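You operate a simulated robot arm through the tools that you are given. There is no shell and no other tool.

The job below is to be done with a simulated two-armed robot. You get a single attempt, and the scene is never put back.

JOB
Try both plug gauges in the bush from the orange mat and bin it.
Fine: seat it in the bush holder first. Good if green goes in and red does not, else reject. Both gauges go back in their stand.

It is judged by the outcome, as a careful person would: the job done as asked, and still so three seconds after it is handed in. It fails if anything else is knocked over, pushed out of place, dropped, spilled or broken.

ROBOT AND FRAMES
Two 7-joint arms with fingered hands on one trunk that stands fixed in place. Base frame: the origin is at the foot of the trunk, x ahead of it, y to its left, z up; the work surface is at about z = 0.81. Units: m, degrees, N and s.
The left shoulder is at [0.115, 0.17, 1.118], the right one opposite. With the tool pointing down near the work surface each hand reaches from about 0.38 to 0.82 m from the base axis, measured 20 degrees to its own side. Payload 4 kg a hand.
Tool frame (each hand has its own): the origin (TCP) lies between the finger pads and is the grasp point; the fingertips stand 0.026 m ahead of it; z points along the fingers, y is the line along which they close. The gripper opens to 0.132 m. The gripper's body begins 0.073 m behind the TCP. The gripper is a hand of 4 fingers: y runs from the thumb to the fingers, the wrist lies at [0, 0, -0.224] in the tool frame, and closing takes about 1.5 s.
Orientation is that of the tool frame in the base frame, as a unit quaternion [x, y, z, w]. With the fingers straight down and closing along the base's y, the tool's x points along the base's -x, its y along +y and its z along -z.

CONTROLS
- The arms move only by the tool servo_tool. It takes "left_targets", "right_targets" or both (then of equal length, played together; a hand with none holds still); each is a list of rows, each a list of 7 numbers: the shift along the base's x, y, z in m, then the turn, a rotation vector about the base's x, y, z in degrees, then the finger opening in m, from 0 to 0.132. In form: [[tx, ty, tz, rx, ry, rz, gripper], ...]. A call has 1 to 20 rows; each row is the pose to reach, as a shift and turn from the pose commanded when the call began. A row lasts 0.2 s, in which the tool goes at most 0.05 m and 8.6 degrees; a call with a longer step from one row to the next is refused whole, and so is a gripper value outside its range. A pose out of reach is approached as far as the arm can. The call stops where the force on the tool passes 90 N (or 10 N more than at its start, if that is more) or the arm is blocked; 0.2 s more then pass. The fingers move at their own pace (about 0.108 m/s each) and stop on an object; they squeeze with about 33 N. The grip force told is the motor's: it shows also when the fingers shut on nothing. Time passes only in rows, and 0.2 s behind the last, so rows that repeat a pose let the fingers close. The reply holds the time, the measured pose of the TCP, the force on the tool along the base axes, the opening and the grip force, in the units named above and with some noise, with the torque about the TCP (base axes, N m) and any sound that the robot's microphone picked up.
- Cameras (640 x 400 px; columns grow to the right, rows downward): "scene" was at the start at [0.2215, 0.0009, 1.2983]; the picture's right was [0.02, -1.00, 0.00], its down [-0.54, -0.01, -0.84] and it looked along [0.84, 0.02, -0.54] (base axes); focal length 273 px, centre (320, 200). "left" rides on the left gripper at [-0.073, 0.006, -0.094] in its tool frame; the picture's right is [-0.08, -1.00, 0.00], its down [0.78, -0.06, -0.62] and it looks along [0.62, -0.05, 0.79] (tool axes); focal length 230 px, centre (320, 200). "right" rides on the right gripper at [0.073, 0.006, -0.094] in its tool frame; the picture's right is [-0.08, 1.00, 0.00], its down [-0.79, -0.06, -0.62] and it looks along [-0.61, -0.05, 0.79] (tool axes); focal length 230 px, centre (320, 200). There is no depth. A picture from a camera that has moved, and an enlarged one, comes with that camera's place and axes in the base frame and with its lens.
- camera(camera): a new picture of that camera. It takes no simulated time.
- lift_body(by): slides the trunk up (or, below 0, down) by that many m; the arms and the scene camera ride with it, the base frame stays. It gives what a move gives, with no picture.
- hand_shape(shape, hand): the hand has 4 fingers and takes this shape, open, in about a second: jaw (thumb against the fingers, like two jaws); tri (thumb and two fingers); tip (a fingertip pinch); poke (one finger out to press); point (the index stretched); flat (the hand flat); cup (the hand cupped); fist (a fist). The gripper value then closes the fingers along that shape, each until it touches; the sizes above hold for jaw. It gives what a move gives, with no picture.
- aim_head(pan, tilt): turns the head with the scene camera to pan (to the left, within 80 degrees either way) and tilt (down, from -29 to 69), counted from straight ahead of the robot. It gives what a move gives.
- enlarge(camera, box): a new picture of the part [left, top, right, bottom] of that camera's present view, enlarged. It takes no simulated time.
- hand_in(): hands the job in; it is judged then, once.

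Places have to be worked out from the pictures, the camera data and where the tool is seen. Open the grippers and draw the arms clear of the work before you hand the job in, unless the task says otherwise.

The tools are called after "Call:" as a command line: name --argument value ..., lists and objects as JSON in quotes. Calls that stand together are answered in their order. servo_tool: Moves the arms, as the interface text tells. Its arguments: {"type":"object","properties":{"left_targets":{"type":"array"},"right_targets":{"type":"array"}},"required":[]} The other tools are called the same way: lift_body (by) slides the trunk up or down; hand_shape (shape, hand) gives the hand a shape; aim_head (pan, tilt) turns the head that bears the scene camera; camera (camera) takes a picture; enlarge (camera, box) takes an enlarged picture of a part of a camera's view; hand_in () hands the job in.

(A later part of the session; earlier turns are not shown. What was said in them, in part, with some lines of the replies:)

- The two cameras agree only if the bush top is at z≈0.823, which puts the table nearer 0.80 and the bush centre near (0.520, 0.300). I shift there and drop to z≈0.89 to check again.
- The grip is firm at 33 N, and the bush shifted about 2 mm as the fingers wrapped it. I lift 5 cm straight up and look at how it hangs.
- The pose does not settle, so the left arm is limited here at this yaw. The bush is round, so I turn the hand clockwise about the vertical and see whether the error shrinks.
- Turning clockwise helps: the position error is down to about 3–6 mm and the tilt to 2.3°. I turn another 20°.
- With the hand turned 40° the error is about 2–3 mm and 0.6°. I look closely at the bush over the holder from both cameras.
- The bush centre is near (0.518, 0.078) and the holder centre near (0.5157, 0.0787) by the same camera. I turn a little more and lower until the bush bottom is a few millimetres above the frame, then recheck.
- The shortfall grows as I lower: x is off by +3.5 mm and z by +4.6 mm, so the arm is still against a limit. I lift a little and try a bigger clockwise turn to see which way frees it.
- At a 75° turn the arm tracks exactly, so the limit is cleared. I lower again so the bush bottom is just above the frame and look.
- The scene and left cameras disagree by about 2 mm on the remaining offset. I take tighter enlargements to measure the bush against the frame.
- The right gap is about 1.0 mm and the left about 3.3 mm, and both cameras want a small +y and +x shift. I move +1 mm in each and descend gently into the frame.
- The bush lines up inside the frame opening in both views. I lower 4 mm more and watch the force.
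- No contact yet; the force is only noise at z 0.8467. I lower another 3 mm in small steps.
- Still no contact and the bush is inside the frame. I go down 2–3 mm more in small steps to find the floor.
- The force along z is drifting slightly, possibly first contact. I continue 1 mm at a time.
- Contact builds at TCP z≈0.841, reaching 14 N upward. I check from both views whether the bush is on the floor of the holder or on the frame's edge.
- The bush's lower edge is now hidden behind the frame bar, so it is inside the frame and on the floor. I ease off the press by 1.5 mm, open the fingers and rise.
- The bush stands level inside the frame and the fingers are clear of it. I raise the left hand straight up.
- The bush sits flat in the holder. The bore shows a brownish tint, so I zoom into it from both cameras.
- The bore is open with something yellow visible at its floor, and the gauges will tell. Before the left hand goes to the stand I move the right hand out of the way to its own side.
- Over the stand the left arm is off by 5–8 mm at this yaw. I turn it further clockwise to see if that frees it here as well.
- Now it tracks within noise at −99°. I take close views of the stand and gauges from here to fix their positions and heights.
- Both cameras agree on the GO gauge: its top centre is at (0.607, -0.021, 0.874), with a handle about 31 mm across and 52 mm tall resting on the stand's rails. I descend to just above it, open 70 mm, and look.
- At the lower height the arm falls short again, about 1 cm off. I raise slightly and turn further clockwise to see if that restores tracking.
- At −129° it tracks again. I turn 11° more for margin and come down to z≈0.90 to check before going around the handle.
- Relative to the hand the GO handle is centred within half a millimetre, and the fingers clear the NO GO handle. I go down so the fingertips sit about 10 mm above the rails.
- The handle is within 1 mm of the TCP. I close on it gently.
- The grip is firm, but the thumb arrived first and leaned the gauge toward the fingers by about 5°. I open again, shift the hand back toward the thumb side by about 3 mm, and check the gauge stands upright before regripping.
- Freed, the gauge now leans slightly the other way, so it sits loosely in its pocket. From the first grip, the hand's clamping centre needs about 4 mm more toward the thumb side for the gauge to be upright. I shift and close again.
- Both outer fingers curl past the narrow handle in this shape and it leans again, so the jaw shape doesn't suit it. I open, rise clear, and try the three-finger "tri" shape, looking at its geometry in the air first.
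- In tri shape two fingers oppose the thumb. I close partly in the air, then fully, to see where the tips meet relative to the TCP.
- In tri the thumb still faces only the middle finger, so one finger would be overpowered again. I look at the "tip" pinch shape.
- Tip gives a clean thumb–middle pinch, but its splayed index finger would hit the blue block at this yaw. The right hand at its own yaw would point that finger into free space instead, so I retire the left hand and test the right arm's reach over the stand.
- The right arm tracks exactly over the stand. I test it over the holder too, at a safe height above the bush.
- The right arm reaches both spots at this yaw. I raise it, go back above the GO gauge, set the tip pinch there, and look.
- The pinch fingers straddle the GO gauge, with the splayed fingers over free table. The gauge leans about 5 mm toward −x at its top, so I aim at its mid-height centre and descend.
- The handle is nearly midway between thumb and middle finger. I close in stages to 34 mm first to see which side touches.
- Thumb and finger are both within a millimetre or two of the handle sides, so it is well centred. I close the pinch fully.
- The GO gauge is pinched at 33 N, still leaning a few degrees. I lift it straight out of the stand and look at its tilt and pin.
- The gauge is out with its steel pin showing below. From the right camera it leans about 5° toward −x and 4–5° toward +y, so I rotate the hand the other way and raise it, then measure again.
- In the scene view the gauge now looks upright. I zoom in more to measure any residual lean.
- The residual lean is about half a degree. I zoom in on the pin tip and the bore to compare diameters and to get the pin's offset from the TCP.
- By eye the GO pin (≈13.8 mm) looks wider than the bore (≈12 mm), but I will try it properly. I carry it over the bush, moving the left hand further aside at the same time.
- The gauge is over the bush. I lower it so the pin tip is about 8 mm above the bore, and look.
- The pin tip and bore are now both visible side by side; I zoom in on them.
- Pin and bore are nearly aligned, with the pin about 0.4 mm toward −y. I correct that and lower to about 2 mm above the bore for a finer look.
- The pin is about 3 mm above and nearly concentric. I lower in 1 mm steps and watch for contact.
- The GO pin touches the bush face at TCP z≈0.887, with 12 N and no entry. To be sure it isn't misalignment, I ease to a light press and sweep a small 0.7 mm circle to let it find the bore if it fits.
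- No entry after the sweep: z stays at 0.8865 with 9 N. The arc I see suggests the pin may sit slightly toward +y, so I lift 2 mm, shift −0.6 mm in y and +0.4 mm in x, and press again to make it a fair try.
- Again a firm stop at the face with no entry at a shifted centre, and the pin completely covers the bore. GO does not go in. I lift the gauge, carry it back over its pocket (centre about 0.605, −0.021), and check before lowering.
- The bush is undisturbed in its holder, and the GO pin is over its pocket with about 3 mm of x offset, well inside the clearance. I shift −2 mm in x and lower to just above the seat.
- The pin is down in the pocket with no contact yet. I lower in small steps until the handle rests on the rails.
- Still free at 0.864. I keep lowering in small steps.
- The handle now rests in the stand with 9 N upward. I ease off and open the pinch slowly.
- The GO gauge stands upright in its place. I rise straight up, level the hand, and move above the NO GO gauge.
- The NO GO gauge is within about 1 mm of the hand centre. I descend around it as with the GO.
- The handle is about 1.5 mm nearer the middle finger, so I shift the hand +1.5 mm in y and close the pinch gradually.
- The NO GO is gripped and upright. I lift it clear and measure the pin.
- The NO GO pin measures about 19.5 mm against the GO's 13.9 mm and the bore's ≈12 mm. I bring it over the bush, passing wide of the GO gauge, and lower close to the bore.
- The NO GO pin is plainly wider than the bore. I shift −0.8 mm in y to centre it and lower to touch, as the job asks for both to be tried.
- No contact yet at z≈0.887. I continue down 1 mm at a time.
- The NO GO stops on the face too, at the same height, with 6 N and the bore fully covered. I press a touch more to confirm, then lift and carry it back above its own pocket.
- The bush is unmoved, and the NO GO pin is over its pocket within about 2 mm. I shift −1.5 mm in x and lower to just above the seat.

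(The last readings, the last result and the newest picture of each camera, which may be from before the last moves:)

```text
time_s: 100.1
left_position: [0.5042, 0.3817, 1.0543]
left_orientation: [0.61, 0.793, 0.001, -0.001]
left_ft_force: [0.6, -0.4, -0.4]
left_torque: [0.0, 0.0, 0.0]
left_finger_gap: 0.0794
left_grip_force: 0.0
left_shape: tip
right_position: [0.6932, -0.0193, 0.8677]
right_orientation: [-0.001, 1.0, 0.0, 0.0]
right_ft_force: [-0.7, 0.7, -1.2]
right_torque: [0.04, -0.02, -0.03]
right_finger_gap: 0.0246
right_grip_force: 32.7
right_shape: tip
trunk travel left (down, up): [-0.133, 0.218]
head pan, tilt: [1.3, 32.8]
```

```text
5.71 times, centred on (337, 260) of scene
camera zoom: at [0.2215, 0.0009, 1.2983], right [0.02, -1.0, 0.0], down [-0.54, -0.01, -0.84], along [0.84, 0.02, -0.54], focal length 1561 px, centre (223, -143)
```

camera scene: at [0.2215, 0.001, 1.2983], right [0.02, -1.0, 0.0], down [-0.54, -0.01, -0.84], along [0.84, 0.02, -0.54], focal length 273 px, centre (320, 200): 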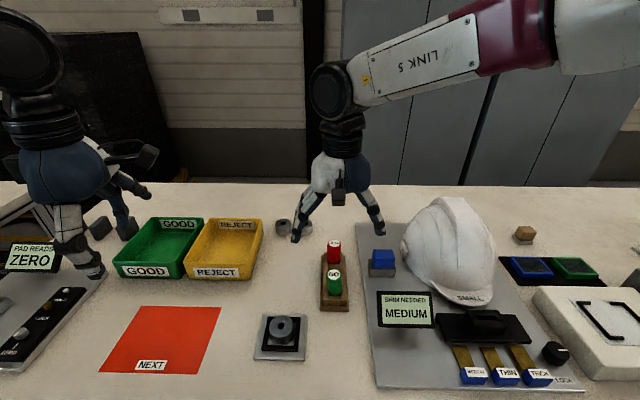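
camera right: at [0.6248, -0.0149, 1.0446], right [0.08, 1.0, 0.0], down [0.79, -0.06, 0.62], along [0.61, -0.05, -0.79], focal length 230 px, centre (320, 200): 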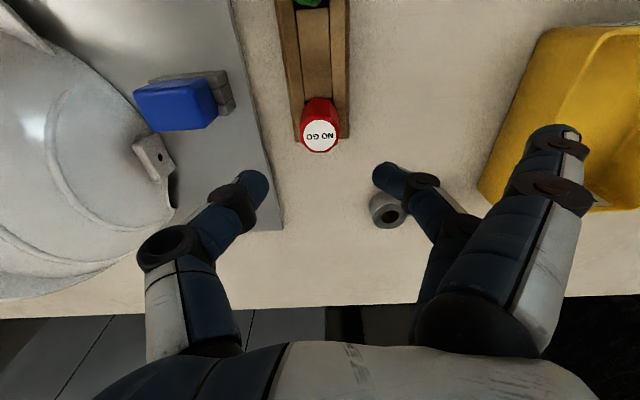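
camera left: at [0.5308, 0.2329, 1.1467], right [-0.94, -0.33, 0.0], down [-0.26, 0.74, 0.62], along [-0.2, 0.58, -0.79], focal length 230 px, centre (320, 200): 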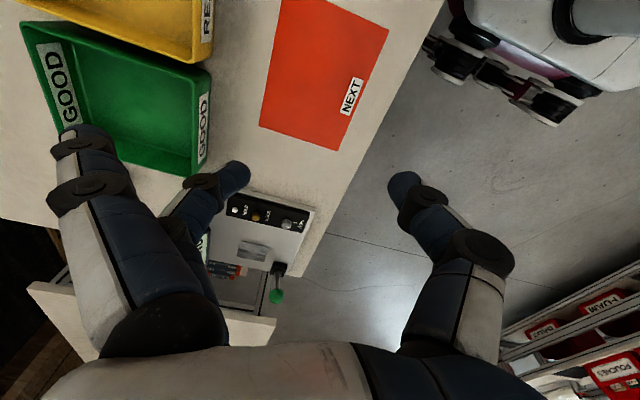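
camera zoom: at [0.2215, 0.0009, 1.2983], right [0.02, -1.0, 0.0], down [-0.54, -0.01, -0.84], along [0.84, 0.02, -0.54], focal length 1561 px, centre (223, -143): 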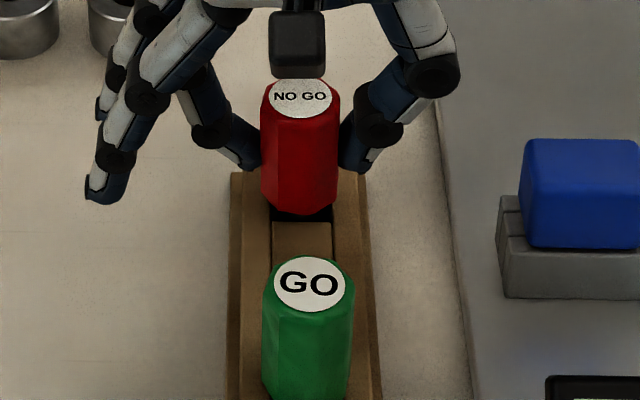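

No contact yet, and the pin has entered the pocket. I lower the last few millimetres in small steps.

Call:
servo_tool --right_targets '[[0, 0, -0.0015, 0, 0, 0, 0.015], [0, 0, -0.003, 0, 0, 0, 0.015], [0, 0, -0.003, 0, 0, 0, 0.015]]'

Call:
servo_tool --right_targets '[[0, 0, -0.001, 0, 0, 0, 0.015], [0, 0, -0.002, 0, 0, 0, 0.015], [0, 0, -0.002, 0, 0, 0, 0.015]]'

Call:
servo_tool --right_targets '[[0, 0, -0.001, 0, 0, 0, 0.015], [0, 0, -0.0015, 0, 0, 0, 0.015], [0, 0, -0.0015, 0, 0, 0, 0.015]]'

```text
time_s: 100.9
left_position: [0.5041, 0.3819, 1.0518]
left_orientation: [0.61, 0.793, 0.001, -0.001]
left_ft_force: [0.8, 0.3, -0.3]
left_torque: [-0.02, 0.02, 0.01]
left_finger_gap: 0.0795
left_grip_force: 0.0
left_shape: tip
right_position: [0.6954, -0.0199, 0.8668]
right_orientation: [-0.001, 1.0, 0.0, 0.0]
right_ft_force: [-0.1, -0.3, -0.7]
right_torque: [-0.03, 0.0, -0.02]
right_finger_gap: 0.0246
right_grip_force: 33.5
right_shape: tip
trunk travel left (down, up): [-0.133, 0.218]
head pan, tilt: [1.3, 32.8]
```

```text
time_s: 101.7
left_position: [0.5042, 0.3815, 1.0524]
left_orientation: [0.609, 0.793, 0.0, 0.0]
left_ft_force: [-0.5, 0.0, 0.2]
left_torque: [0.02, -0.02, 0.01]
left_finger_gap: 0.0796
left_grip_force: 0.0
left_shape: tip
right_position: [0.695, -0.0198, 0.8631]
right_orientation: [-0.001, 1.0, 0.0, 0.0]
right_ft_force: [-0.3, 0.1, -1.4]
right_torque: [0.0, -0.01, 0.02]
right_finger_gap: 0.0246
right_grip_force: 33.1
right_shape: tip
trunk travel left (down, up): [-0.133, 0.218]
head pan, tilt: [1.3, 32.8]
```

```text
time_s: 102.5
left_position: [0.5048, 0.3813, 1.0524]
left_orientation: [0.61, 0.793, 0.001, -0.001]
left_ft_force: [-0.3, 0.0, -0.2]
left_torque: [0.0, 0.0, 0.01]
left_finger_gap: 0.0797
left_grip_force: 0.1
left_shape: tip
right_position: [0.6947, -0.0197, 0.8624]
right_orientation: [-0.001, 1.0, 0.0, 0.0]
right_ft_force: [0.3, -0.3, -1.7]
right_torque: [0.0, -0.02, 0.04]
right_finger_gap: 0.0247
right_grip_force: 32.8
right_shape: tip
trunk travel left (down, up): [-0.133, 0.218]
head pan, tilt: [1.3, 32.8]
```

Still free at 0.862. I continue in 1 mm steps.

Call:
servo_tool --right_targets '[[0, 0, -0.001, 0, 0, 0, 0.015], [0, 0, -0.001, 0, 0, 0, 0.015]]'

Call:
servo_tool --right_targets '[[0, 0, -0.001, 0, 0, 0, 0.015], [0, 0, -0.001, 0, 0, 0, 0.015]]'

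Call:
enlarge --camera "scene" --box '[315, 230, 355, 280]'

```text
time_s: 103.1
left_position: [0.504, 0.3816, 1.0541]
left_orientation: [0.609, 0.793, 0.001, -0.001]
left_ft_force: [0.3, -0.5, 0.2]
left_torque: [0.01, -0.01, 0.02]
left_finger_gap: 0.0796
left_grip_force: 0.0
left_shape: tip
right_position: [0.6959, -0.0205, 0.8622]
right_orientation: [-0.001, 1.0, 0.001, -0.001]
right_ft_force: [0.4, -0.3, 2.2]
right_torque: [0.01, 0.0, 0.0]
right_finger_gap: 0.0247
right_grip_force: 33.3
right_shape: tip
trunk travel left (down, up): [-0.133, 0.218]
head pan, tilt: [1.3, 32.8]
```

```text
time_s: 103.7
left_position: [0.5033, 0.3815, 1.0551]
left_orientation: [0.61, 0.792, 0.001, 0.0]
left_ft_force: [-0.5, -0.6, 0.2]
left_torque: [0.02, 0.02, 0.04]
left_finger_gap: 0.0794
left_grip_force: 0.1
left_shape: tip
right_position: [0.696, -0.019, 0.8611]
right_orientation: [-0.001, 1.0, 0.001, 0.001]
right_ft_force: [-0.1, -1.7, 7.2]
right_torque: [0.04, 0.0, -0.01]
right_finger_gap: 0.0248
right_grip_force: 32.7
right_shape: tip
trunk travel left (down, up): [-0.133, 0.218]
head pan, tilt: [1.3, 32.8]
```

```text
8.00 times, centred on (335, 255) of scene
camera zoom: at [0.2207, 0.0008, 1.2986], right [0.02, -1.0, 0.0], down [-0.54, -0.01, -0.84], along [0.84, 0.02, -0.54], focal length 2186 px, centre (200, -240)
```

zoom: 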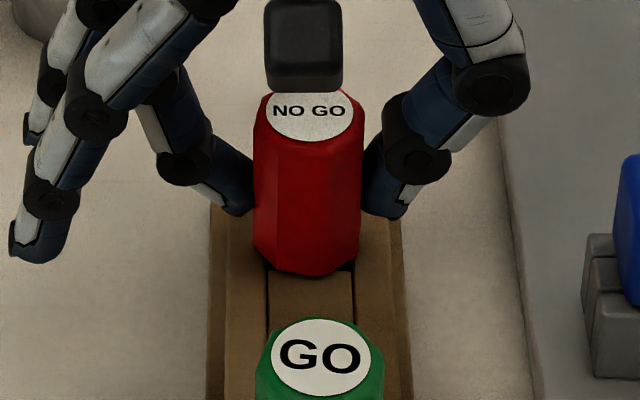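

The NO GO rests in its seat with 7 N upward at z 0.861. I ease off and open slowly.

Call:
servo_tool --right_targets '[[0, 0, 0.0008, 0, 0, 0, 0.02], [0, 0, 0.0008, 0, 0, 0, 0.027], [0, 0, 0.0008, 0, 0, 0, 0.031], [0, 0, 0.0008, 0, 0, 0, 0.036], [0, 0, 0.0008, 0, 0, 0, 0.045], [0, 0, 0.0008, 0, 0, 0, 0.06], [0, 0, 0.0008, 0, 0, 0, 0.06], [0, 0, 0.0008, 0, 0, 0, 0.06]]'

Call:
servo_tool --right_targets '[[0, 0, 0.02, 0, 0, 0, 0.06], [0, 0, 0.05, 0, 0, 0, 0.06], [0, 0, 0.09, 0, 0, 0, 0.06], [0, 0, 0.13, 0, 0, 0, 0.06], [0, -0.02, 0.17, 0, 0, 0, 0.06], [-0.02, -0.06, 0.2, 0, 0, 0, 0.06], [-0.04, -0.1, 0.22, 0, 0, 0, 0.06], [-0.06, -0.145, 0.24, 0, 0, 0, 0.06], [-0.08, -0.19, 0.25, 0, 0, 0, 0.06], [-0.09, -0.235, 0.26, 0, 0, 0, 0.06], [-0.1, -0.28, 0.26, 0, 0, 0, 0.06], [-0.1, -0.3, 0.26, 0, 0, 0, 0.06]]'

Call:
enlarge --camera "scene" --box '[305, 230, 369, 315]'

Call:
camera --camera "scene"

```text
time_s: 105.5
left_position: [0.5036, 0.3815, 1.0543]
left_orientation: [0.609, 0.793, 0.001, -0.001]
left_ft_force: [0.3, 0.9, -0.3]
left_torque: [-0.03, -0.04, 0.03]
left_finger_gap: 0.0795
left_grip_force: 0.1
left_shape: tip
right_position: [0.6955, -0.0199, 0.8615]
right_orientation: [-0.001, 1.0, -0.001, 0.0]
right_ft_force: [-0.5, 0.8, -0.1]
right_torque: [-0.04, -0.01, 0.02]
right_finger_gap: 0.0594
right_grip_force: 0.0
right_shape: tip
trunk travel left (down, up): [-0.133, 0.218]
head pan, tilt: [1.3, 32.8]
```

```text
refused: row 6 steps farther than a row can; nothing moved
```

```text
4.71 times, centred on (337, 272) of scene
camera zoom: at [0.2215, 0.0009, 1.2983], right [0.02, -1.0, 0.0], down [-0.54, -0.01, -0.84], along [0.84, 0.02, -0.54], focal length 1286 px, centre (240, -141)
```

zoom: 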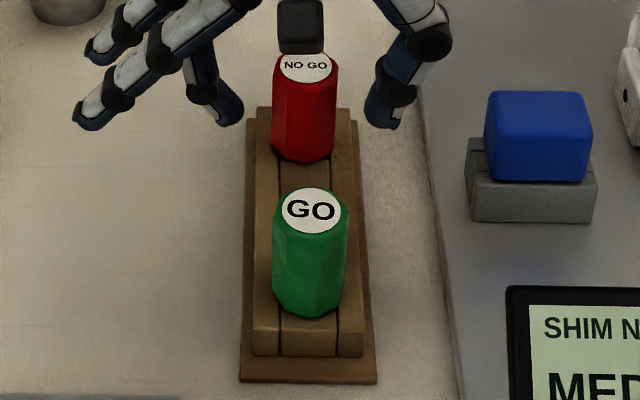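

```text
taken
camera scene: at [0.2215, 0.0009, 1.2983], right [0.02, -1.0, 0.0], down [-0.54, -0.01, -0.84], along [0.84, 0.02, -0.54], focal length 273 px, centre (320, 200)
```

scene: 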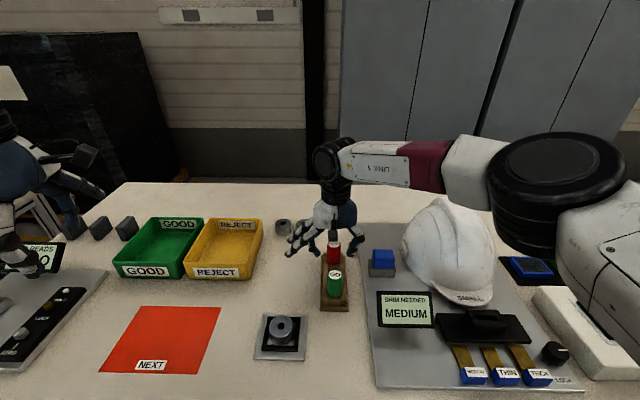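

Both gauges stand upright in the stand. The retreat was refused because one step was too long, so I repeat it with shorter rows.

Call:
servo_tool --right_targets '[[0, 0, 0.02, 0, 0, 0, 0.06], [0, 0, 0.05, 0, 0, 0, 0.06], [0, 0, 0.085, 0, 0, 0, 0.06], [0, 0, 0.12, 0, 0, 0, 0.06], [0, 0, 0.155, 0, 0, 0, 0.06], [0, -0.02, 0.18, 0, 0, 0, 0.06], [-0.01, -0.05, 0.2, 0, 0, 0, 0.06], [-0.02, -0.085, 0.21, 0, 0, 0, 0.06], [-0.03, -0.12, 0.22, 0, 0, 0, 0.06], [-0.04, -0.155, 0.23, 0, 0, 0, 0.06], [-0.05, -0.19, 0.24, 0, 0, 0, 0.06], [-0.06, -0.225, 0.25, 0, 0, 0, 0.06], [-0.07, -0.26, 0.26, 0, 0, 0, 0.06], [-0.08, -0.29, 0.26, 0, 0, 0, 0.06]]'

Call:
hand_shape --shape "jaw" --hand "left"

Call:
enlarge --camera "scene" --box '[100, 200, 280, 300]'

Call:
camera --camera "left"

```text
time_s: 108.5
left_position: [0.5028, 0.3813, 1.0528]
left_orientation: [0.609, 0.793, 0.0, 0.0]
left_ft_force: [-0.5, -1.0, -0.2]
left_torque: [0.0, 0.01, -0.02]
left_finger_gap: 0.0793
left_grip_force: 0.0
left_shape: tip
right_position: [0.6144, -0.3093, 1.1201]
right_orientation: [0.0, 1.0, 0.001, 0.001]
right_ft_force: [-0.3, -0.5, -0.3]
right_torque: [-0.03, 0.0, -0.01]
right_finger_gap: 0.0594
right_grip_force: 0.0
right_shape: tip
trunk travel left (down, up): [-0.133, 0.218]
head pan, tilt: [1.3, 32.8]
```

```text
time_s: 109.4
left_position: [0.505, 0.3829, 1.053]
left_orientation: [0.61, 0.793, 0.001, -0.001]
left_ft_force: [0.3, -0.3, 0.3]
left_torque: [0.0, 0.02, 0.01]
left_finger_gap: 0.132
left_grip_force: 0.1
left_shape: jaw
right_position: [0.6153, -0.3103, 1.1215]
right_orientation: [-0.001, 1.0, 0.0, 0.0]
right_ft_force: [0.5, 0.0, 1.2]
right_torque: [-0.01, -0.02, 0.03]
right_finger_gap: 0.0594
right_grip_force: 0.0
right_shape: tip
trunk travel left (down, up): [-0.133, 0.218]
head pan, tilt: [1.3, 32.8]
```

```text
3.56 times, centred on (190, 250) of scene
camera zoom: at [0.2215, 0.001, 1.2983], right [0.02, -1.0, 0.0], down [-0.54, -0.01, -0.84], along [0.84, 0.02, -0.54], focal length 971 px, centre (782, 22)
```

zoom: 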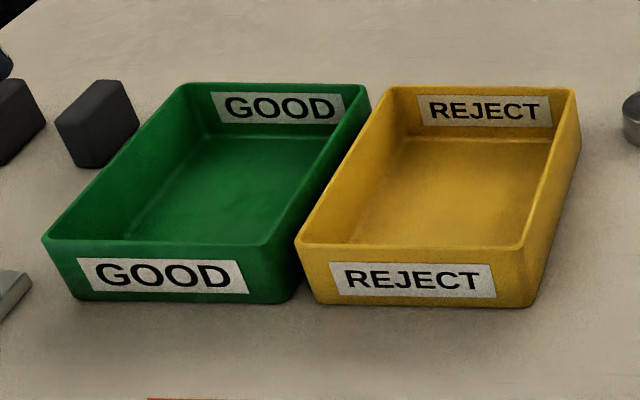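

```text
taken
camera left: at [0.5306, 0.3128, 1.1469], right [-0.94, -0.33, 0.0], down [-0.26, 0.74, 0.62], along [-0.2, 0.58, -0.79], focal length 230 px, centre (320, 200)
```

left: 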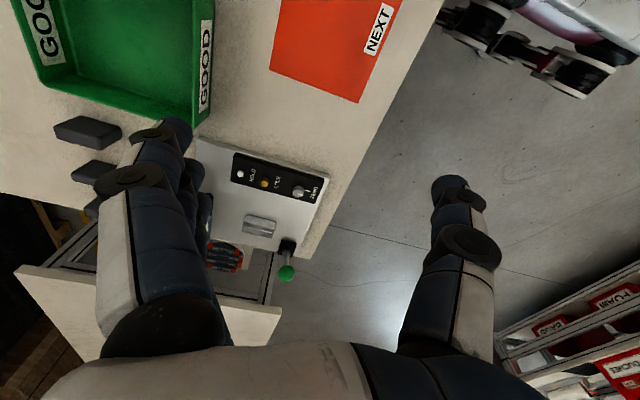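

Now the bush: the left hand, in jaw shape again, goes back above the holder at the same yaw it released from.

Call:
servo_tool --left_targets '[[0.001, -0.03, 0, 0, 0, 0, 0.11], [0.003, -0.068, 0, 0, 0, 0, 0.09], [0.005, -0.106, 0, 0, 0, 0, 0.09], [0.006, -0.144, 0, 0, 0, 0, 0.09], [0.008, -0.182, 0, 0, 0, 0, 0.09], [0.009, -0.22, 0, 0, 0, 0, 0.09], [0.01, -0.258, -0.01, 0, 0, 0, 0.09], [0.0109, -0.285, -0.03, 0, 0, 0, 0.09], [0.0109, -0.3005, -0.06, 0, 0, 0, 0.09], [0.0109, -0.3005, -0.1, 0, 0, 0, 0.09], [0.0109, -0.3005, -0.12, 0, 0, 0, 0.09], [0.0109, -0.3005, -0.12, 0, 0, 0, 0.09]]'

Call:
camera --camera "left"

Call:
enlarge --camera "scene" --box '[230, 265, 330, 365]'

```text
time_s: 112.0
left_position: [0.5139, 0.0811, 0.9327]
left_orientation: [0.609, 0.793, 0.0, -0.001]
left_ft_force: [0.3, -0.5, -0.2]
left_torque: [0.01, 0.0, -0.01]
left_finger_gap: 0.0902
left_grip_force: 0.1
left_shape: jaw
right_position: [0.6155, -0.3099, 1.121]
right_orientation: [-0.001, 1.0, 0.0, 0.0]
right_ft_force: [0.4, -0.1, -0.7]
right_torque: [0.01, 0.01, 0.01]
right_finger_gap: 0.0594
right_grip_force: 0.1
right_shape: tip
trunk travel left (down, up): [-0.133, 0.218]
head pan, tilt: [1.3, 32.8]
```

```text
taken
camera left: at [0.5411, 0.013, 1.0269], right [-0.94, -0.33, 0.0], down [-0.26, 0.74, 0.62], along [-0.2, 0.58, -0.79], focal length 230 px, centre (320, 200)
```

left: 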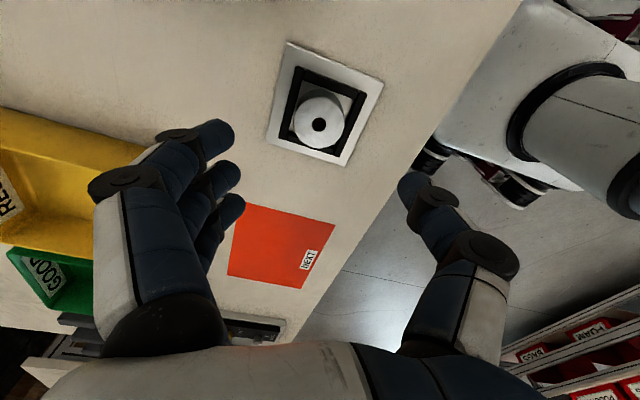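

```text
4.00 times, centred on (280, 315) of scene
camera zoom: at [0.2213, 0.0009, 1.2984], right [0.02, -1.0, 0.0], down [-0.54, -0.01, -0.84], along [0.84, 0.02, -0.54], focal length 1093 px, centre (480, -260)
```

zoom: 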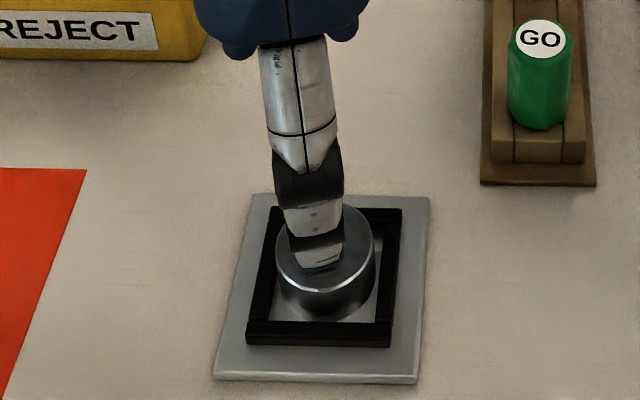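

The bush centre is at (0.5183, 0.080) by both cameras. I nudge +1.2 mm in x to centre the jaws and descend to the grasp height used before.

Call:
servo_tool --left_targets '[[0.0012, 0, -0.025, 0, 0, 0, 0.08], [0.0012, 0, -0.05, 0, 0, 0, 0.08], [0.0012, 0, -0.07, 0, 0, 0, 0.08], [0.0012, 0, -0.082, 0, 0, 0, 0.08], [0.0012, 0, -0.09, 0, 0, 0, 0.08], [0.0012, 0, -0.09, 0, 0, 0, 0.08]]'

Call:
enlarge --camera "left" --box '[220, 80, 440, 250]'

```text
time_s: 113.4
left_position: [0.5162, 0.0826, 0.8422]
left_orientation: [0.609, 0.793, 0.001, -0.001]
left_ft_force: [0.0, 0.5, 0.6]
left_torque: [0.02, -0.01, 0.02]
left_finger_gap: 0.0806
left_grip_force: 0.0
left_shape: jaw
right_position: [0.6135, -0.3096, 1.1206]
right_orientation: [-0.001, 1.0, 0.0, -0.001]
right_ft_force: [-0.2, -0.5, -0.8]
right_torque: [-0.02, -0.03, 0.0]
right_finger_gap: 0.0593
right_grip_force: 0.0
right_shape: tip
trunk travel left (down, up): [-0.133, 0.218]
head pan, tilt: [1.3, 32.8]
```

```text
2.35 times, centred on (330, 165) of left
camera zoom: at [0.5428, 0.0124, 0.9366], right [-0.94, -0.33, 0.0], down [-0.26, 0.74, 0.62], along [-0.2, 0.58, -0.79], focal length 541 px, centre (296, 282)
```

zoom: 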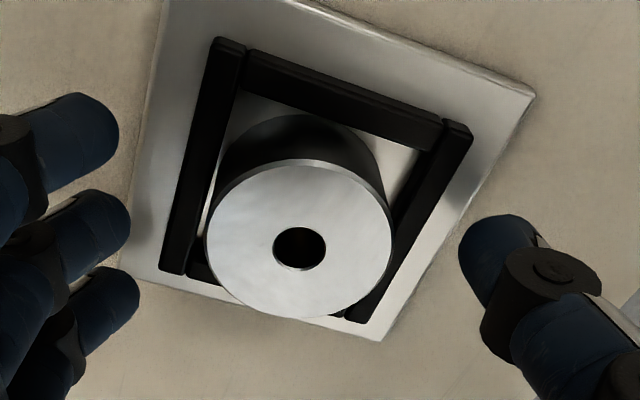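

The hand is centred on the bush. I close firmly.

Call:
servo_tool --left_targets '[[0, 0, 0, 0, 0, 0, 0.065], [0, 0, 0, 0, 0, 0, 0.05], [0, 0, 0, 0, 0, 0, 0.04], [0, 0, 0, 0, 0, 0, 0.02], [0, 0, 0, 0, 0, 0, 0.0], [0, 0, 0, 0, 0, 0, 0.0], [0, 0, 0, 0, 0, 0, 0.0], [0, 0, 0, 0, 0, 0, 0.0]]'

Call:
enlarge --camera "left" --box '[220, 80, 440, 250]'

Call:
enlarge --camera "scene" --box '[246, 305, 310, 365]'

```text
time_s: 115.2
left_position: [0.5164, 0.0815, 0.8433]
left_orientation: [0.61, 0.793, 0.001, -0.001]
left_ft_force: [0.1, -0.1, 0.2]
left_torque: [0.01, 0.01, 0.03]
left_finger_gap: 0.0287
left_grip_force: 32.6
left_shape: jaw
right_position: [0.6154, -0.3108, 1.1207]
right_orientation: [-0.001, 1.0, 0.0, -0.001]
right_ft_force: [0.3, -0.5, -0.2]
right_torque: [-0.01, 0.0, 0.01]
right_finger_gap: 0.0594
right_grip_force: 0.0
right_shape: tip
trunk travel left (down, up): [-0.133, 0.218]
head pan, tilt: [1.3, 32.8]
```

```text
2.35 times, centred on (330, 165) of left
camera zoom: at [0.5429, 0.0125, 0.9366], right [-0.94, -0.33, 0.0], down [-0.26, 0.74, 0.62], along [-0.2, 0.58, -0.79], focal length 541 px, centre (296, 282)
```

zoom: 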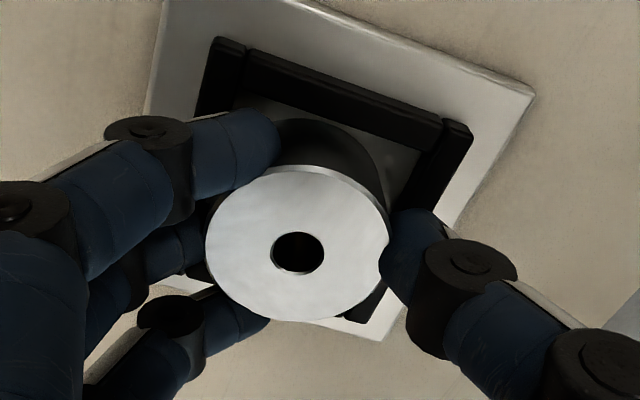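

```text
6.67 times, centred on (278, 335) of scene
camera zoom: at [0.2216, 0.0009, 1.2983], right [0.02, -1.0, 0.0], down [-0.54, -0.01, -0.84], along [0.84, 0.02, -0.54], focal length 1821 px, centre (600, -700)
```

zoom: 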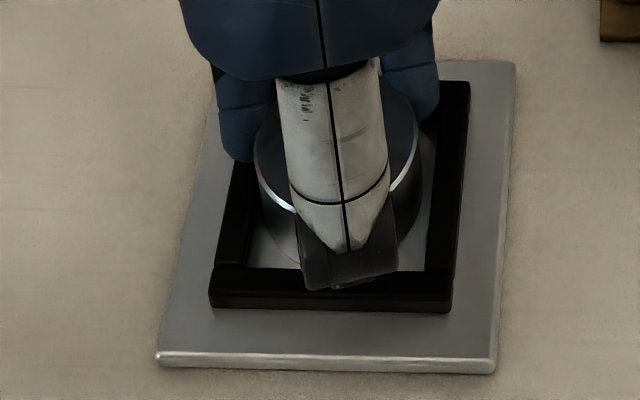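

The bush is gripped at 33 N. I lift it slowly out of the frame and check that the holder stays put.

Call:
servo_tool --left_targets '[[0, 0, 0.004, 0, 0, 0, 0.0], [0, 0, 0.01, 0, 0, 0, 0.0], [0, 0, 0.02, 0, 0, 0, 0.0], [0, 0, 0.04, 0, 0, 0, 0.0], [0, 0, 0.07, 0, 0, 0, 0.0], [0, 0, 0.1, 0, 0, 0, 0.0], [0, 0, 0.115, 0, 0, 0, 0.0], [0, 0, 0.115, 0, 0, 0, 0.0]]'

Call:
camera --camera "scene"

Call:
camera --camera "left"

```text
time_s: 117.0
left_position: [0.5176, 0.0823, 0.9579]
left_orientation: [0.609, 0.793, 0.001, -0.001]
left_ft_force: [0.1, 0.1, -0.7]
left_torque: [0.02, 0.0, -0.01]
left_finger_gap: 0.0281
left_grip_force: 32.8
left_shape: jaw
right_position: [0.6152, -0.31, 1.121]
right_orientation: [-0.001, 1.0, -0.001, -0.001]
right_ft_force: [-0.8, -0.1, -0.2]
right_torque: [0.02, -0.01, 0.04]
right_finger_gap: 0.0592
right_grip_force: 0.0
right_shape: tip
trunk travel left (down, up): [-0.133, 0.218]
head pan, tilt: [1.3, 32.8]
```

```text
taken
camera scene: at [0.2217, 0.0009, 1.2982], right [0.02, -1.0, 0.0], down [-0.54, -0.01, -0.84], along [0.84, 0.02, -0.54], focal length 273 px, centre (320, 200)
```

scene: 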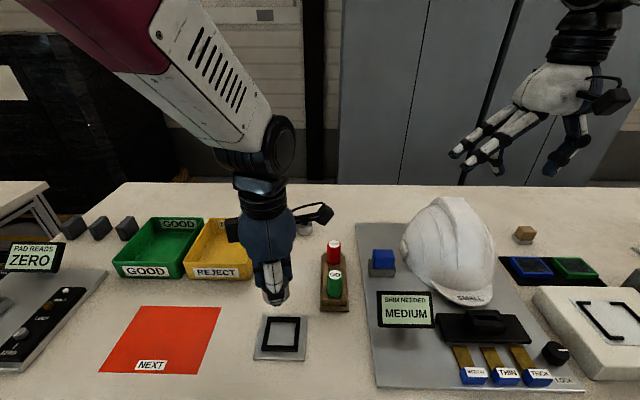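

```text
taken
camera left: at [0.5432, 0.0126, 1.0521], right [-0.94, -0.33, 0.0], down [-0.26, 0.74, 0.62], along [-0.2, 0.58, -0.79], focal length 230 px, centre (320, 200)
```

left: 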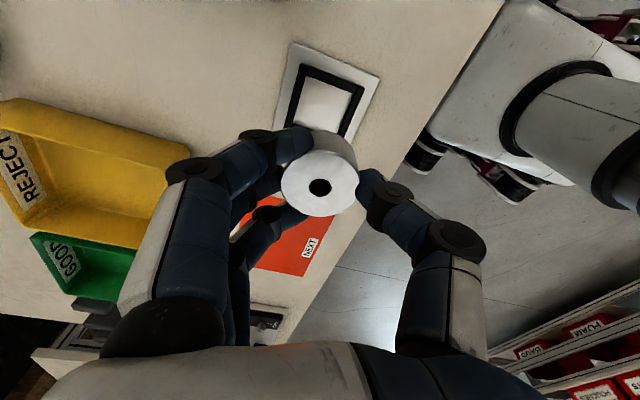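

The bush hangs securely and the holder is still in place. I carry it over the REJECT bin, whose centre is near (0.733, 0.245), well above the rim.

Call:
servo_tool --left_targets '[[0.01, 0.02, 0.01, 0, 0, 0, 0.0], [0.03, 0.05, 0.018, 0, 0, 0, 0.0], [0.055, 0.085, 0.018, 0, 0, 0, 0.0], [0.085, 0.115, 0.018, 0, 0, 0, 0.0], [0.12, 0.14, 0.018, 0, 0, 0, 0.0], [0.155, 0.158, 0.018, 0, 0, 0, 0.0], [0.19, 0.1652, 0.018, 0, 0, 0, 0.0], [0.2166, 0.1652, 0.018, 0, 0, 0, 0.0], [0.2166, 0.1652, 0.018, 0, 0, 0, 0.0], [0.2166, 0.1652, 0.018, 0, 0, 0, 0.0]]'

Call:
camera --camera "scene"

Call:
camera --camera "left"

```text
time_s: 119.2
left_position: [0.7325, 0.2465, 0.9757]
left_orientation: [0.609, 0.793, 0.001, 0.0]
left_ft_force: [-0.2, 0.5, -0.9]
left_torque: [0.02, 0.02, 0.04]
left_finger_gap: 0.028
left_grip_force: 33.2
left_shape: jaw
right_position: [0.6152, -0.3087, 1.1204]
right_orientation: [-0.001, 1.0, 0.0, 0.0]
right_ft_force: [0.0, 0.1, 0.8]
right_torque: [0.02, -0.01, -0.02]
right_finger_gap: 0.0592
right_grip_force: 0.1
right_shape: tip
trunk travel left (down, up): [-0.133, 0.218]
head pan, tilt: [1.3, 32.8]
```

```text
taken
camera scene: at [0.2219, 0.001, 1.2982], right [0.02, -1.0, 0.0], down [-0.54, -0.01, -0.84], along [0.84, 0.02, -0.54], focal length 273 px, centre (320, 200)
```

scene: 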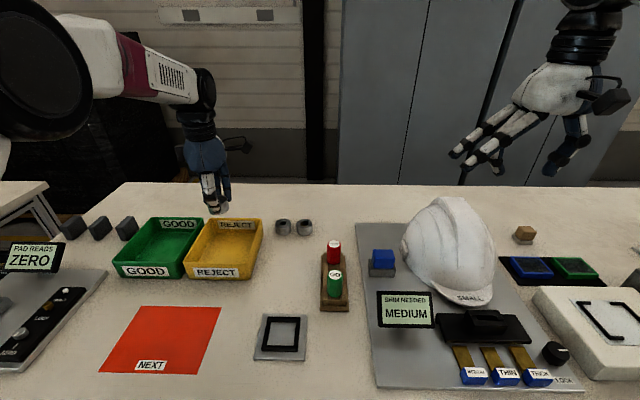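

```text
taken
camera left: at [0.7601, 0.1769, 1.0691], right [-0.94, -0.33, 0.0], down [-0.26, 0.74, 0.62], along [-0.2, 0.58, -0.79], focal length 230 px, centre (320, 200)
```

left: 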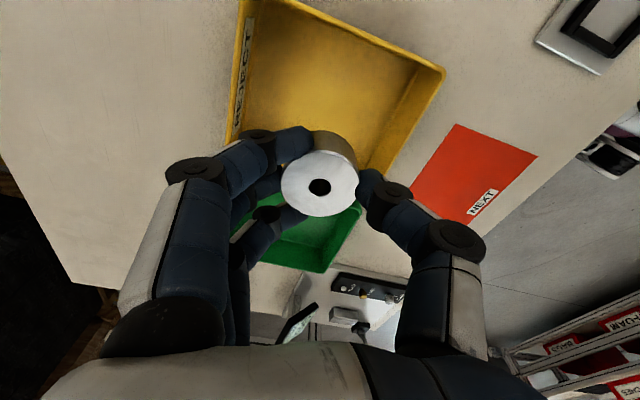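

The arm tracks well and the left view confirms the bin spans x 0.65–0.816, y 0.174–0.318. I lower the bush into the bin, stopping about 1 cm above its floor.

Call:
servo_tool --left_targets '[[0, 0, -0.025, 0, 0, 0, 0.0], [0, 0, -0.05, 0, 0, 0, 0.0], [0, 0, -0.075, 0, 0, 0, 0.0], [0, 0, -0.095, 0, 0, 0, 0.0], [0, 0, -0.11, 0, 0, 0, 0.0], [0, 0, -0.12, 0, 0, 0, 0.0], [0, 0, -0.12, 0, 0, 0, 0.0]]'

Call:
enlarge --camera "scene" --box '[160, 170, 280, 290]'

Call:
camera --camera "left"

```text
time_s: 120.8
left_position: [0.7338, 0.2466, 0.8563]
left_orientation: [0.61, 0.793, 0.001, -0.001]
left_ft_force: [0.2, 0.4, 0.5]
left_torque: [0.03, 0.01, -0.02]
left_finger_gap: 0.028
left_grip_force: 33.1
left_shape: jaw
right_position: [0.6151, -0.3087, 1.1203]
right_orientation: [-0.001, 1.0, 0.0, 0.0]
right_ft_force: [0.0, -0.3, -0.4]
right_torque: [-0.02, 0.0, 0.0]
right_finger_gap: 0.0593
right_grip_force: 0.0
right_shape: tip
trunk travel left (down, up): [-0.133, 0.218]
head pan, tilt: [1.3, 32.8]
```

```text
3.33 times, centred on (220, 230) of scene
camera zoom: at [0.2215, 0.0009, 1.2983], right [0.02, -1.0, 0.0], down [-0.54, -0.01, -0.84], along [0.84, 0.02, -0.54], focal length 911 px, centre (653, 100)
```

zoom: 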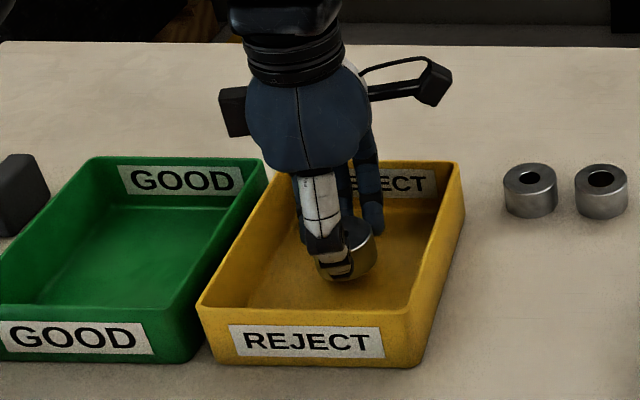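

```text
taken
camera left: at [0.7594, 0.1779, 0.9496], right [-0.94, -0.33, 0.0], down [-0.26, 0.74, 0.62], along [-0.2, 0.58, -0.79], focal length 230 px, centre (320, 200)
```

left: 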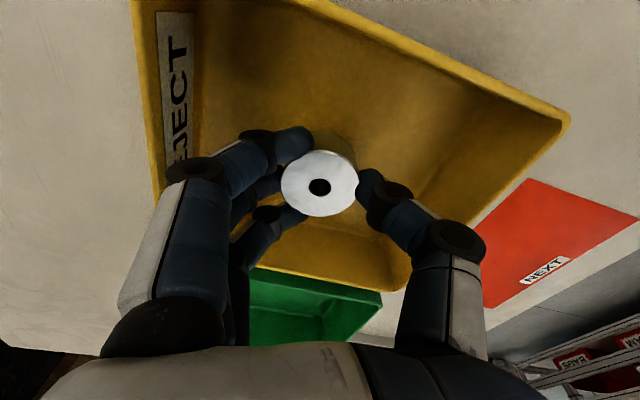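

The bush is inside the bin with the knuckles clear of both walls. I lower the last centimetre in small steps until it touches the floor.

Call:
servo_tool --left_targets '[[0, 0, -0.003, 0, 0, 0, 0.0], [0, 0, -0.006, 0, 0, 0, 0.0], [0, 0, -0.008, 0, 0, 0, 0.0], [0, 0, -0.008, 0, 0, 0, 0.0]]'

Call:
servo_tool --left_targets '[[0, 0, -0.001, 0, 0, 0, 0.0], [0, 0, -0.002, 0, 0, 0, 0.0], [0, 0, -0.002, 0, 0, 0, 0.0]]'

Call:
servo_tool --left_targets '[[0, 0, -0.001, 0, 0, 0, 0.0], [0, 0, -0.0015, 0, 0, 0, 0.0], [0, 0, -0.0015, 0, 0, 0, 0.0]]'

```text
time_s: 121.8
left_position: [0.7322, 0.2469, 0.8473]
left_orientation: [0.609, 0.793, 0.001, 0.0]
left_ft_force: [-0.2, 1.0, -1.6]
left_torque: [-0.02, 0.0, -0.06]
left_finger_gap: 0.0277
left_grip_force: 32.8
left_shape: jaw
right_position: [0.6154, -0.3098, 1.1209]
right_orientation: [-0.001, 1.0, 0.0, 0.0]
right_ft_force: [0.4, -0.2, 0.0]
right_torque: [0.0, 0.02, -0.03]
right_finger_gap: 0.0595
right_grip_force: 0.1
right_shape: tip
trunk travel left (down, up): [-0.133, 0.218]
head pan, tilt: [1.3, 32.8]
```

```text
time_s: 122.6
left_position: [0.7318, 0.247, 0.8454]
left_orientation: [0.609, 0.793, 0.0, 0.0]
left_ft_force: [-0.1, -0.3, -2.4]
left_torque: [0.02, 0.02, -0.01]
left_finger_gap: 0.0277
left_grip_force: 32.8
left_shape: jaw
right_position: [0.6146, -0.31, 1.1198]
right_orientation: [0.0, 1.0, 0.0, -0.001]
right_ft_force: [-0.3, -1.2, 0.0]
right_torque: [0.0, 0.01, 0.02]
right_finger_gap: 0.0594
right_grip_force: 0.1
right_shape: tip
trunk travel left (down, up): [-0.133, 0.218]
head pan, tilt: [1.3, 32.8]
```

```text
time_s: 123.4
left_position: [0.7321, 0.2474, 0.845]
left_orientation: [0.61, 0.792, 0.001, 0.0]
left_ft_force: [0.7, -1.2, 0.5]
left_torque: [0.02, -0.01, 0.0]
left_finger_gap: 0.028
left_grip_force: 33.2
left_shape: jaw
right_position: [0.6152, -0.3101, 1.1215]
right_orientation: [-0.001, 1.0, 0.0, -0.001]
right_ft_force: [-0.2, 0.2, 0.0]
right_torque: [-0.03, 0.0, -0.01]
right_finger_gap: 0.0595
right_grip_force: 0.0
right_shape: tip
trunk travel left (down, up): [-0.133, 0.218]
head pan, tilt: [1.3, 32.8]
```

The force changed from −2.4 to +0.5 N, so it may just be touching. I go 1 mm more to confirm.

Call:
servo_tool --left_targets '[[0, 0, -0.001, 0, 0, 0, 0.0], [0, 0, -0.001, 0, 0, 0, 0.0]]'

Call:
servo_tool --left_targets '[[0, 0, -0.0005, 0, 0, 0, 0.0], [0, 0, -0.0005, 0, 0, 0, 0.0]]'

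```text
time_s: 124.0
left_position: [0.7335, 0.2463, 0.8435]
left_orientation: [0.61, 0.793, 0.001, -0.001]
left_ft_force: [0.0, 0.2, -2.1]
left_torque: [0.01, 0.02, 0.0]
left_finger_gap: 0.0278
left_grip_force: 32.8
left_shape: jaw
right_position: [0.6135, -0.31, 1.1199]
right_orientation: [-0.001, 1.0, 0.0, 0.0]
right_ft_force: [-0.1, 0.7, 0.0]
right_torque: [-0.01, 0.01, -0.01]
right_finger_gap: 0.0594
right_grip_force: 0.1
right_shape: tip
trunk travel left (down, up): [-0.133, 0.218]
head pan, tilt: [1.3, 32.8]
```

```text
time_s: 124.6
left_position: [0.7329, 0.2467, 0.8426]
left_orientation: [0.61, 0.793, 0.0, 0.0]
left_ft_force: [-0.4, 0.0, -1.4]
left_torque: [0.02, -0.03, -0.02]
left_finger_gap: 0.0277
left_grip_force: 32.8
left_shape: jaw
right_position: [0.6149, -0.3099, 1.121]
right_orientation: [0.0, 1.0, 0.0, -0.002]
right_ft_force: [0.6, 0.9, -0.1]
right_torque: [0.01, 0.0, -0.02]
right_finger_gap: 0.0596
right_grip_force: 0.1
right_shape: tip
trunk travel left (down, up): [-0.133, 0.218]
head pan, tilt: [1.3, 32.8]
```

Not in contact yet, since that was noise. I keep stepping down 1 mm at a time.

Call:
servo_tool --left_targets '[[0, 0, -0.001, 0, 0, 0, 0.0], [0, 0, -0.001, 0, 0, 0, 0.0]]'

Call:
servo_tool --left_targets '[[0, 0, -0.001, 0, 0, 0, 0.0], [0, 0, -0.001, 0, 0, 0, 0.0]]'

Call:
servo_tool --left_targets '[[0, 0, -0.001, 0, 0, 0, 0.0], [0, 0, -0.001, 0, 0, 0, 0.0]]'

```text
time_s: 125.2
left_position: [0.7329, 0.2465, 0.8418]
left_orientation: [0.609, 0.793, 0.0, -0.001]
left_ft_force: [-0.6, 0.8, -0.8]
left_torque: [-0.01, 0.0, 0.02]
left_finger_gap: 0.0278
left_grip_force: 32.6
left_shape: jaw
right_position: [0.615, -0.3094, 1.1206]
right_orientation: [0.0, 1.0, 0.0, 0.0]
right_ft_force: [-0.4, -0.5, 0.8]
right_torque: [0.03, -0.01, 0.01]
right_finger_gap: 0.0595
right_grip_force: 0.1
right_shape: tip
trunk travel left (down, up): [-0.133, 0.218]
head pan, tilt: [1.3, 32.8]
```

```text
time_s: 125.8
left_position: [0.7339, 0.2459, 0.8409]
left_orientation: [0.609, 0.793, 0.0, -0.001]
left_ft_force: [-0.2, -0.2, -0.3]
left_torque: [0.03, -0.04, -0.01]
left_finger_gap: 0.0278
left_grip_force: 33.2
left_shape: jaw
right_position: [0.614, -0.3106, 1.1205]
right_orientation: [-0.001, 1.0, 0.001, 0.0]
right_ft_force: [-0.4, -0.8, -0.4]
right_torque: [-0.03, -0.02, -0.01]
right_finger_gap: 0.0596
right_grip_force: 0.0
right_shape: tip
trunk travel left (down, up): [-0.133, 0.218]
head pan, tilt: [1.3, 32.8]
```

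```text
time_s: 126.4
left_position: [0.733, 0.2464, 0.8411]
left_orientation: [0.61, 0.793, 0.001, 0.0]
left_ft_force: [0.4, -0.1, 1.8]
left_torque: [0.06, -0.03, -0.02]
left_finger_gap: 0.028
left_grip_force: 33.1
left_shape: jaw
right_position: [0.6151, -0.3094, 1.1214]
right_orientation: [0.0, 1.0, 0.0, 0.0]
right_ft_force: [-0.8, 0.4, -0.8]
right_torque: [0.01, 0.03, -0.02]
right_finger_gap: 0.0592
right_grip_force: 0.0
right_shape: tip
trunk travel left (down, up): [-0.133, 0.218]
head pan, tilt: [1.3, 32.8]
```

Contact is beginning on the bin floor, with +1.8 N at z 0.841. I open the jaws just enough to free the bush.

Call:
servo_tool --left_targets '[[0, 0, 0, 0, 0, 0, 0.035], [0, 0, 0, 0, 0, 0, 0.045], [0, 0, 0, 0, 0, 0, 0.055], [0, 0, 0, 0, 0, 0, 0.062], [0, 0, 0, 0, 0, 0, 0.062], [0, 0, 0, 0, 0, 0, 0.062]]'

Call:
camera --camera "left"

Call:
enlarge --camera "scene" --box '[160, 170, 280, 290]'

```text
time_s: 127.8
left_position: [0.7324, 0.2467, 0.8405]
left_orientation: [0.609, 0.793, 0.001, -0.001]
left_ft_force: [1.0, -0.6, -1.2]
left_torque: [0.01, 0.03, 0.0]
left_finger_gap: 0.0615
left_grip_force: 0.0
left_shape: jaw
right_position: [0.6144, -0.3104, 1.1206]
right_orientation: [-0.001, 1.0, 0.0, 0.0]
right_ft_force: [-0.9, 0.1, 0.3]
right_torque: [0.0, 0.0, 0.0]
right_finger_gap: 0.0592
right_grip_force: 0.1
right_shape: tip
trunk travel left (down, up): [-0.133, 0.218]
head pan, tilt: [1.3, 32.8]
```

```text
taken
camera left: at [0.7596, 0.1774, 0.9336], right [-0.94, -0.33, 0.0], down [-0.26, 0.74, 0.62], along [-0.2, 0.58, -0.79], focal length 230 px, centre (320, 200)
```

left: 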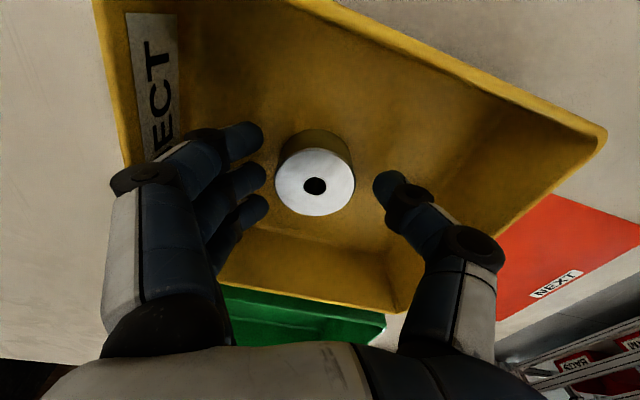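

```text
3.33 times, centred on (220, 230) of scene
camera zoom: at [0.2215, 0.0009, 1.2983], right [0.02, -1.0, 0.0], down [-0.54, -0.01, -0.84], along [0.84, 0.02, -0.54], focal length 911 px, centre (653, 100)
```

zoom: 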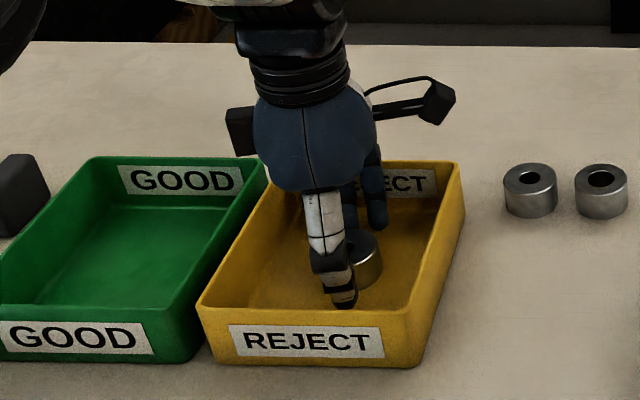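

The bush stands free on the REJECT bin floor. I raise the hand straight up and draw it back to its own side.

Call:
servo_tool --left_targets '[[0, 0, 0.01, 0, 0, 0, 0.062], [0, 0, 0.025, 0, 0, 0, 0.062], [0, 0, 0.05, 0, 0, 0, 0.062], [0, 0, 0.085, 0, 0, 0, 0.062], [0, 0, 0.12, 0, 0, 0, 0.062], [0, 0, 0.155, 0, 0, 0, 0.062], [0, 0, 0.19, 0, 0, 0, 0.08], [-0.03, 0.01, 0.21, 0, 0, 0, 0.1], [-0.065, 0.02, 0.22, 0, 0, 0, 0.1], [-0.1, 0.03, 0.23, 0, 0, 0, 0.1], [-0.135, 0.04, 0.24, 0, 0, 0, 0.1], [-0.17, 0.05, 0.25, 0, 0, 0, 0.1], [-0.2, 0.06, 0.25, 0, 0, 0, 0.1], [-0.2, 0.06, 0.25, 0, 0, 0, 0.1]]'

Call:
camera --camera "scene"

Call:
enlarge --camera "scene" --box '[170, 200, 290, 290]'

Call:
enlarge --camera "scene" --box '[240, 220, 400, 370]'

```text
time_s: 130.8
left_position: [0.5333, 0.3074, 1.0901]
left_orientation: [0.609, 0.793, -0.001, 0.002]
left_ft_force: [0.1, -0.1, -0.2]
left_torque: [0.02, 0.0, 0.03]
left_finger_gap: 0.0996
left_grip_force: 0.0
left_shape: jaw
right_position: [0.6158, -0.3093, 1.1205]
right_orientation: [-0.001, 1.0, 0.001, -0.001]
right_ft_force: [-0.2, -0.4, -0.3]
right_torque: [0.06, 0.01, 0.02]
right_finger_gap: 0.0595
right_grip_force: 0.1
right_shape: tip
trunk travel left (down, up): [-0.133, 0.218]
head pan, tilt: [1.3, 32.8]
```

```text
taken
camera scene: at [0.2217, 0.0001, 1.2982], right [0.02, -1.0, 0.0], down [-0.54, -0.01, -0.84], along [0.84, 0.02, -0.54], focal length 273 px, centre (320, 200)
```

scene: 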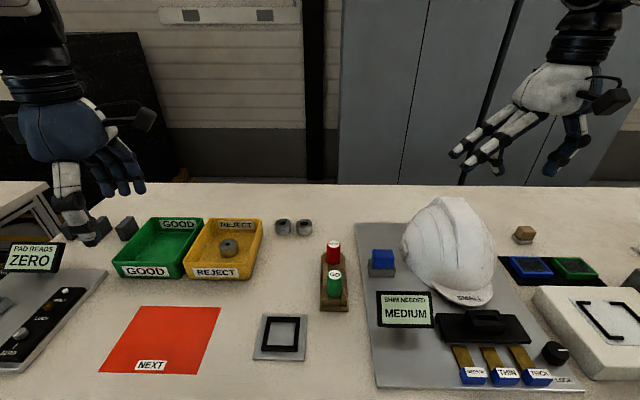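

```text
4.44 times, centred on (230, 245) of scene
camera zoom: at [0.2217, 0.0001, 1.2982], right [0.02, -1.0, 0.0], down [-0.54, -0.01, -0.84], along [0.84, 0.02, -0.54], focal length 1214 px, centre (720, 0)
```

zoom: 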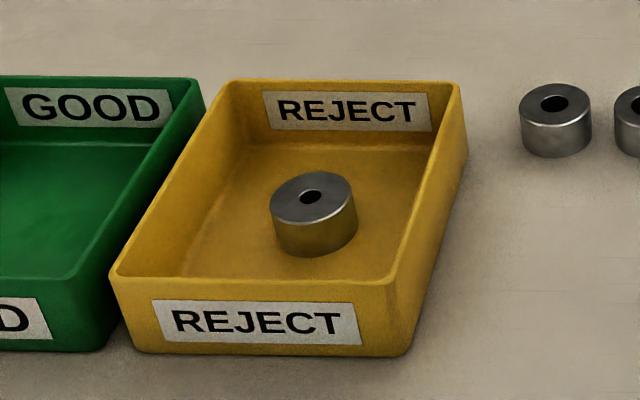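

```text
2.67 times, centred on (320, 295) of scene
camera zoom: at [0.2217, 0.0001, 1.2982], right [0.02, -1.0, 0.0], down [-0.54, -0.01, -0.84], along [0.84, 0.02, -0.54], focal length 729 px, centre (320, -53)
```

zoom: 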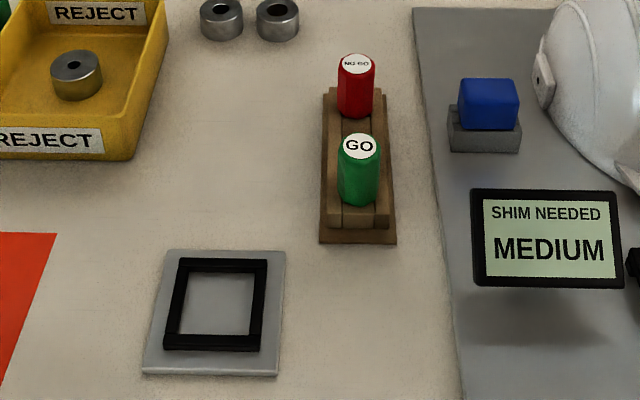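

The bush stands in the REJECT bin, both gauges are upright in their stand, and the holder and other items are where they were. I open the right hand fully and let a moment pass before handing in.

Call:
hand_shape --shape "jaw" --hand "right"

Call:
servo_tool --left_targets '[[0, 0, 0, 0, 0, 0, 0.13], [0, 0, 0, 0, 0, 0, 0.13], [0, 0, 0, 0, 0, 0, 0.13], [0, 0, 0, 0, 0, 0, 0.13], [0, 0, 0, 0, 0, 0, 0.13]]'

Call:
enlarge --camera "scene" --box '[305, 230, 369, 315]'

Call:
camera --camera "scene"

```text
time_s: 131.7
left_position: [0.5335, 0.3077, 1.0887]
left_orientation: [0.609, 0.793, -0.003, 0.001]
left_ft_force: [-0.3, -0.3, 0.0]
left_torque: [-0.01, 0.03, -0.03]
left_finger_gap: 0.0995
left_grip_force: 0.0
left_shape: jaw
right_position: [0.6143, -0.3106, 1.121]
right_orientation: [-0.001, 1.0, 0.0, 0.0]
right_ft_force: [0.6, 0.4, 0.0]
right_torque: [-0.02, -0.01, 0.06]
right_finger_gap: 0.1319
right_grip_force: 0.0
right_shape: jaw
trunk travel left (down, up): [-0.133, 0.218]
head pan, tilt: [1.3, 32.8]
```

```text
time_s: 132.9
left_position: [0.5335, 0.309, 1.0901]
left_orientation: [0.608, 0.794, -0.001, 0.001]
left_ft_force: [0.2, 0.0, -0.9]
left_torque: [-0.01, -0.01, -0.02]
left_finger_gap: 0.13
left_grip_force: 0.0
left_shape: jaw
right_position: [0.6141, -0.3105, 1.1206]
right_orientation: [-0.001, 1.0, 0.0, 0.001]
right_ft_force: [-0.1, 0.0, -0.9]
right_torque: [-0.02, 0.02, -0.02]
right_finger_gap: 0.132
right_grip_force: 0.1
right_shape: jaw
trunk travel left (down, up): [-0.133, 0.218]
head pan, tilt: [1.3, 32.8]
```

```text
4.71 times, centred on (337, 272) of scene
camera zoom: at [0.2215, 0.0009, 1.2983], right [0.02, -1.0, 0.0], down [-0.54, -0.01, -0.84], along [0.84, 0.02, -0.54], focal length 1286 px, centre (240, -141)
```

zoom: 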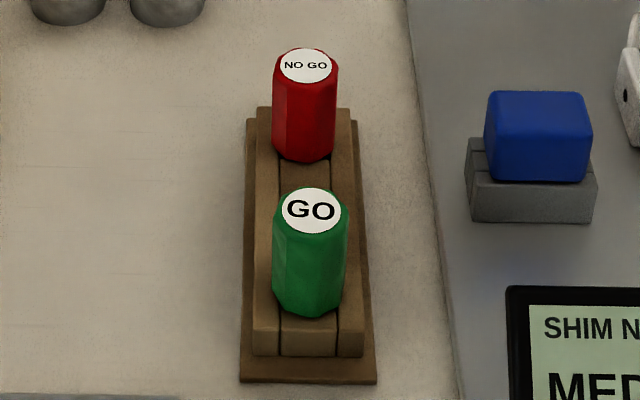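

```text
taken
camera scene: at [0.2215, 0.0009, 1.2983], right [0.02, -1.0, 0.0], down [-0.54, -0.01, -0.84], along [0.84, 0.02, -0.54], focal length 273 px, centre (320, 200)
```

scene: 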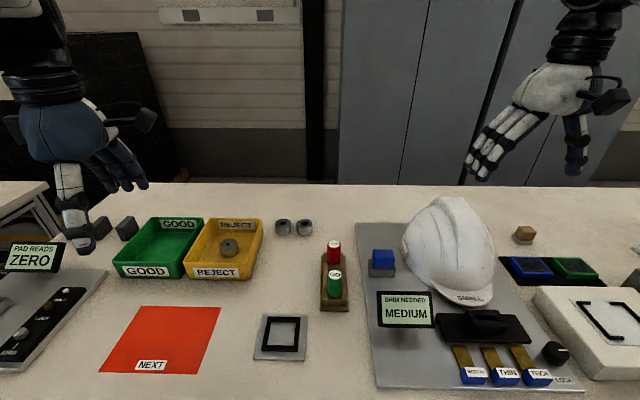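

Everything is still: the bush is in the REJECT bin (neither gauge went in), both gauges stand in their stand, and both hands are open and clear. I hand the job in.

Call:
hand_in

```text
The job is handed in.
```

The bush from the orange mat is in the REJECT bin, because the green GO gauge would not go into it.

- **Seating:** I seated the bush flat in the holder before trying either gauge.
- **GO (green):** it stopped on the face of the bush at about 10 N. I shifted it slightly and tried again, and it still did not enter. From the camera pictures its pin is about 13.9 mm across and the bore about 12 mm.
- **NO GO (red):** it also stopped on the face, at about 14 N. Its pin is about 19.5 mm across.
- **Stand:** both gauges are back upright in their own pockets. My first attempts to grip the GO with the left hand tipped it a few degrees in its pocket. I switched to the right hand, and it now stands straight.

In the last pictures nothing else had moved, and both hands were open and clear.
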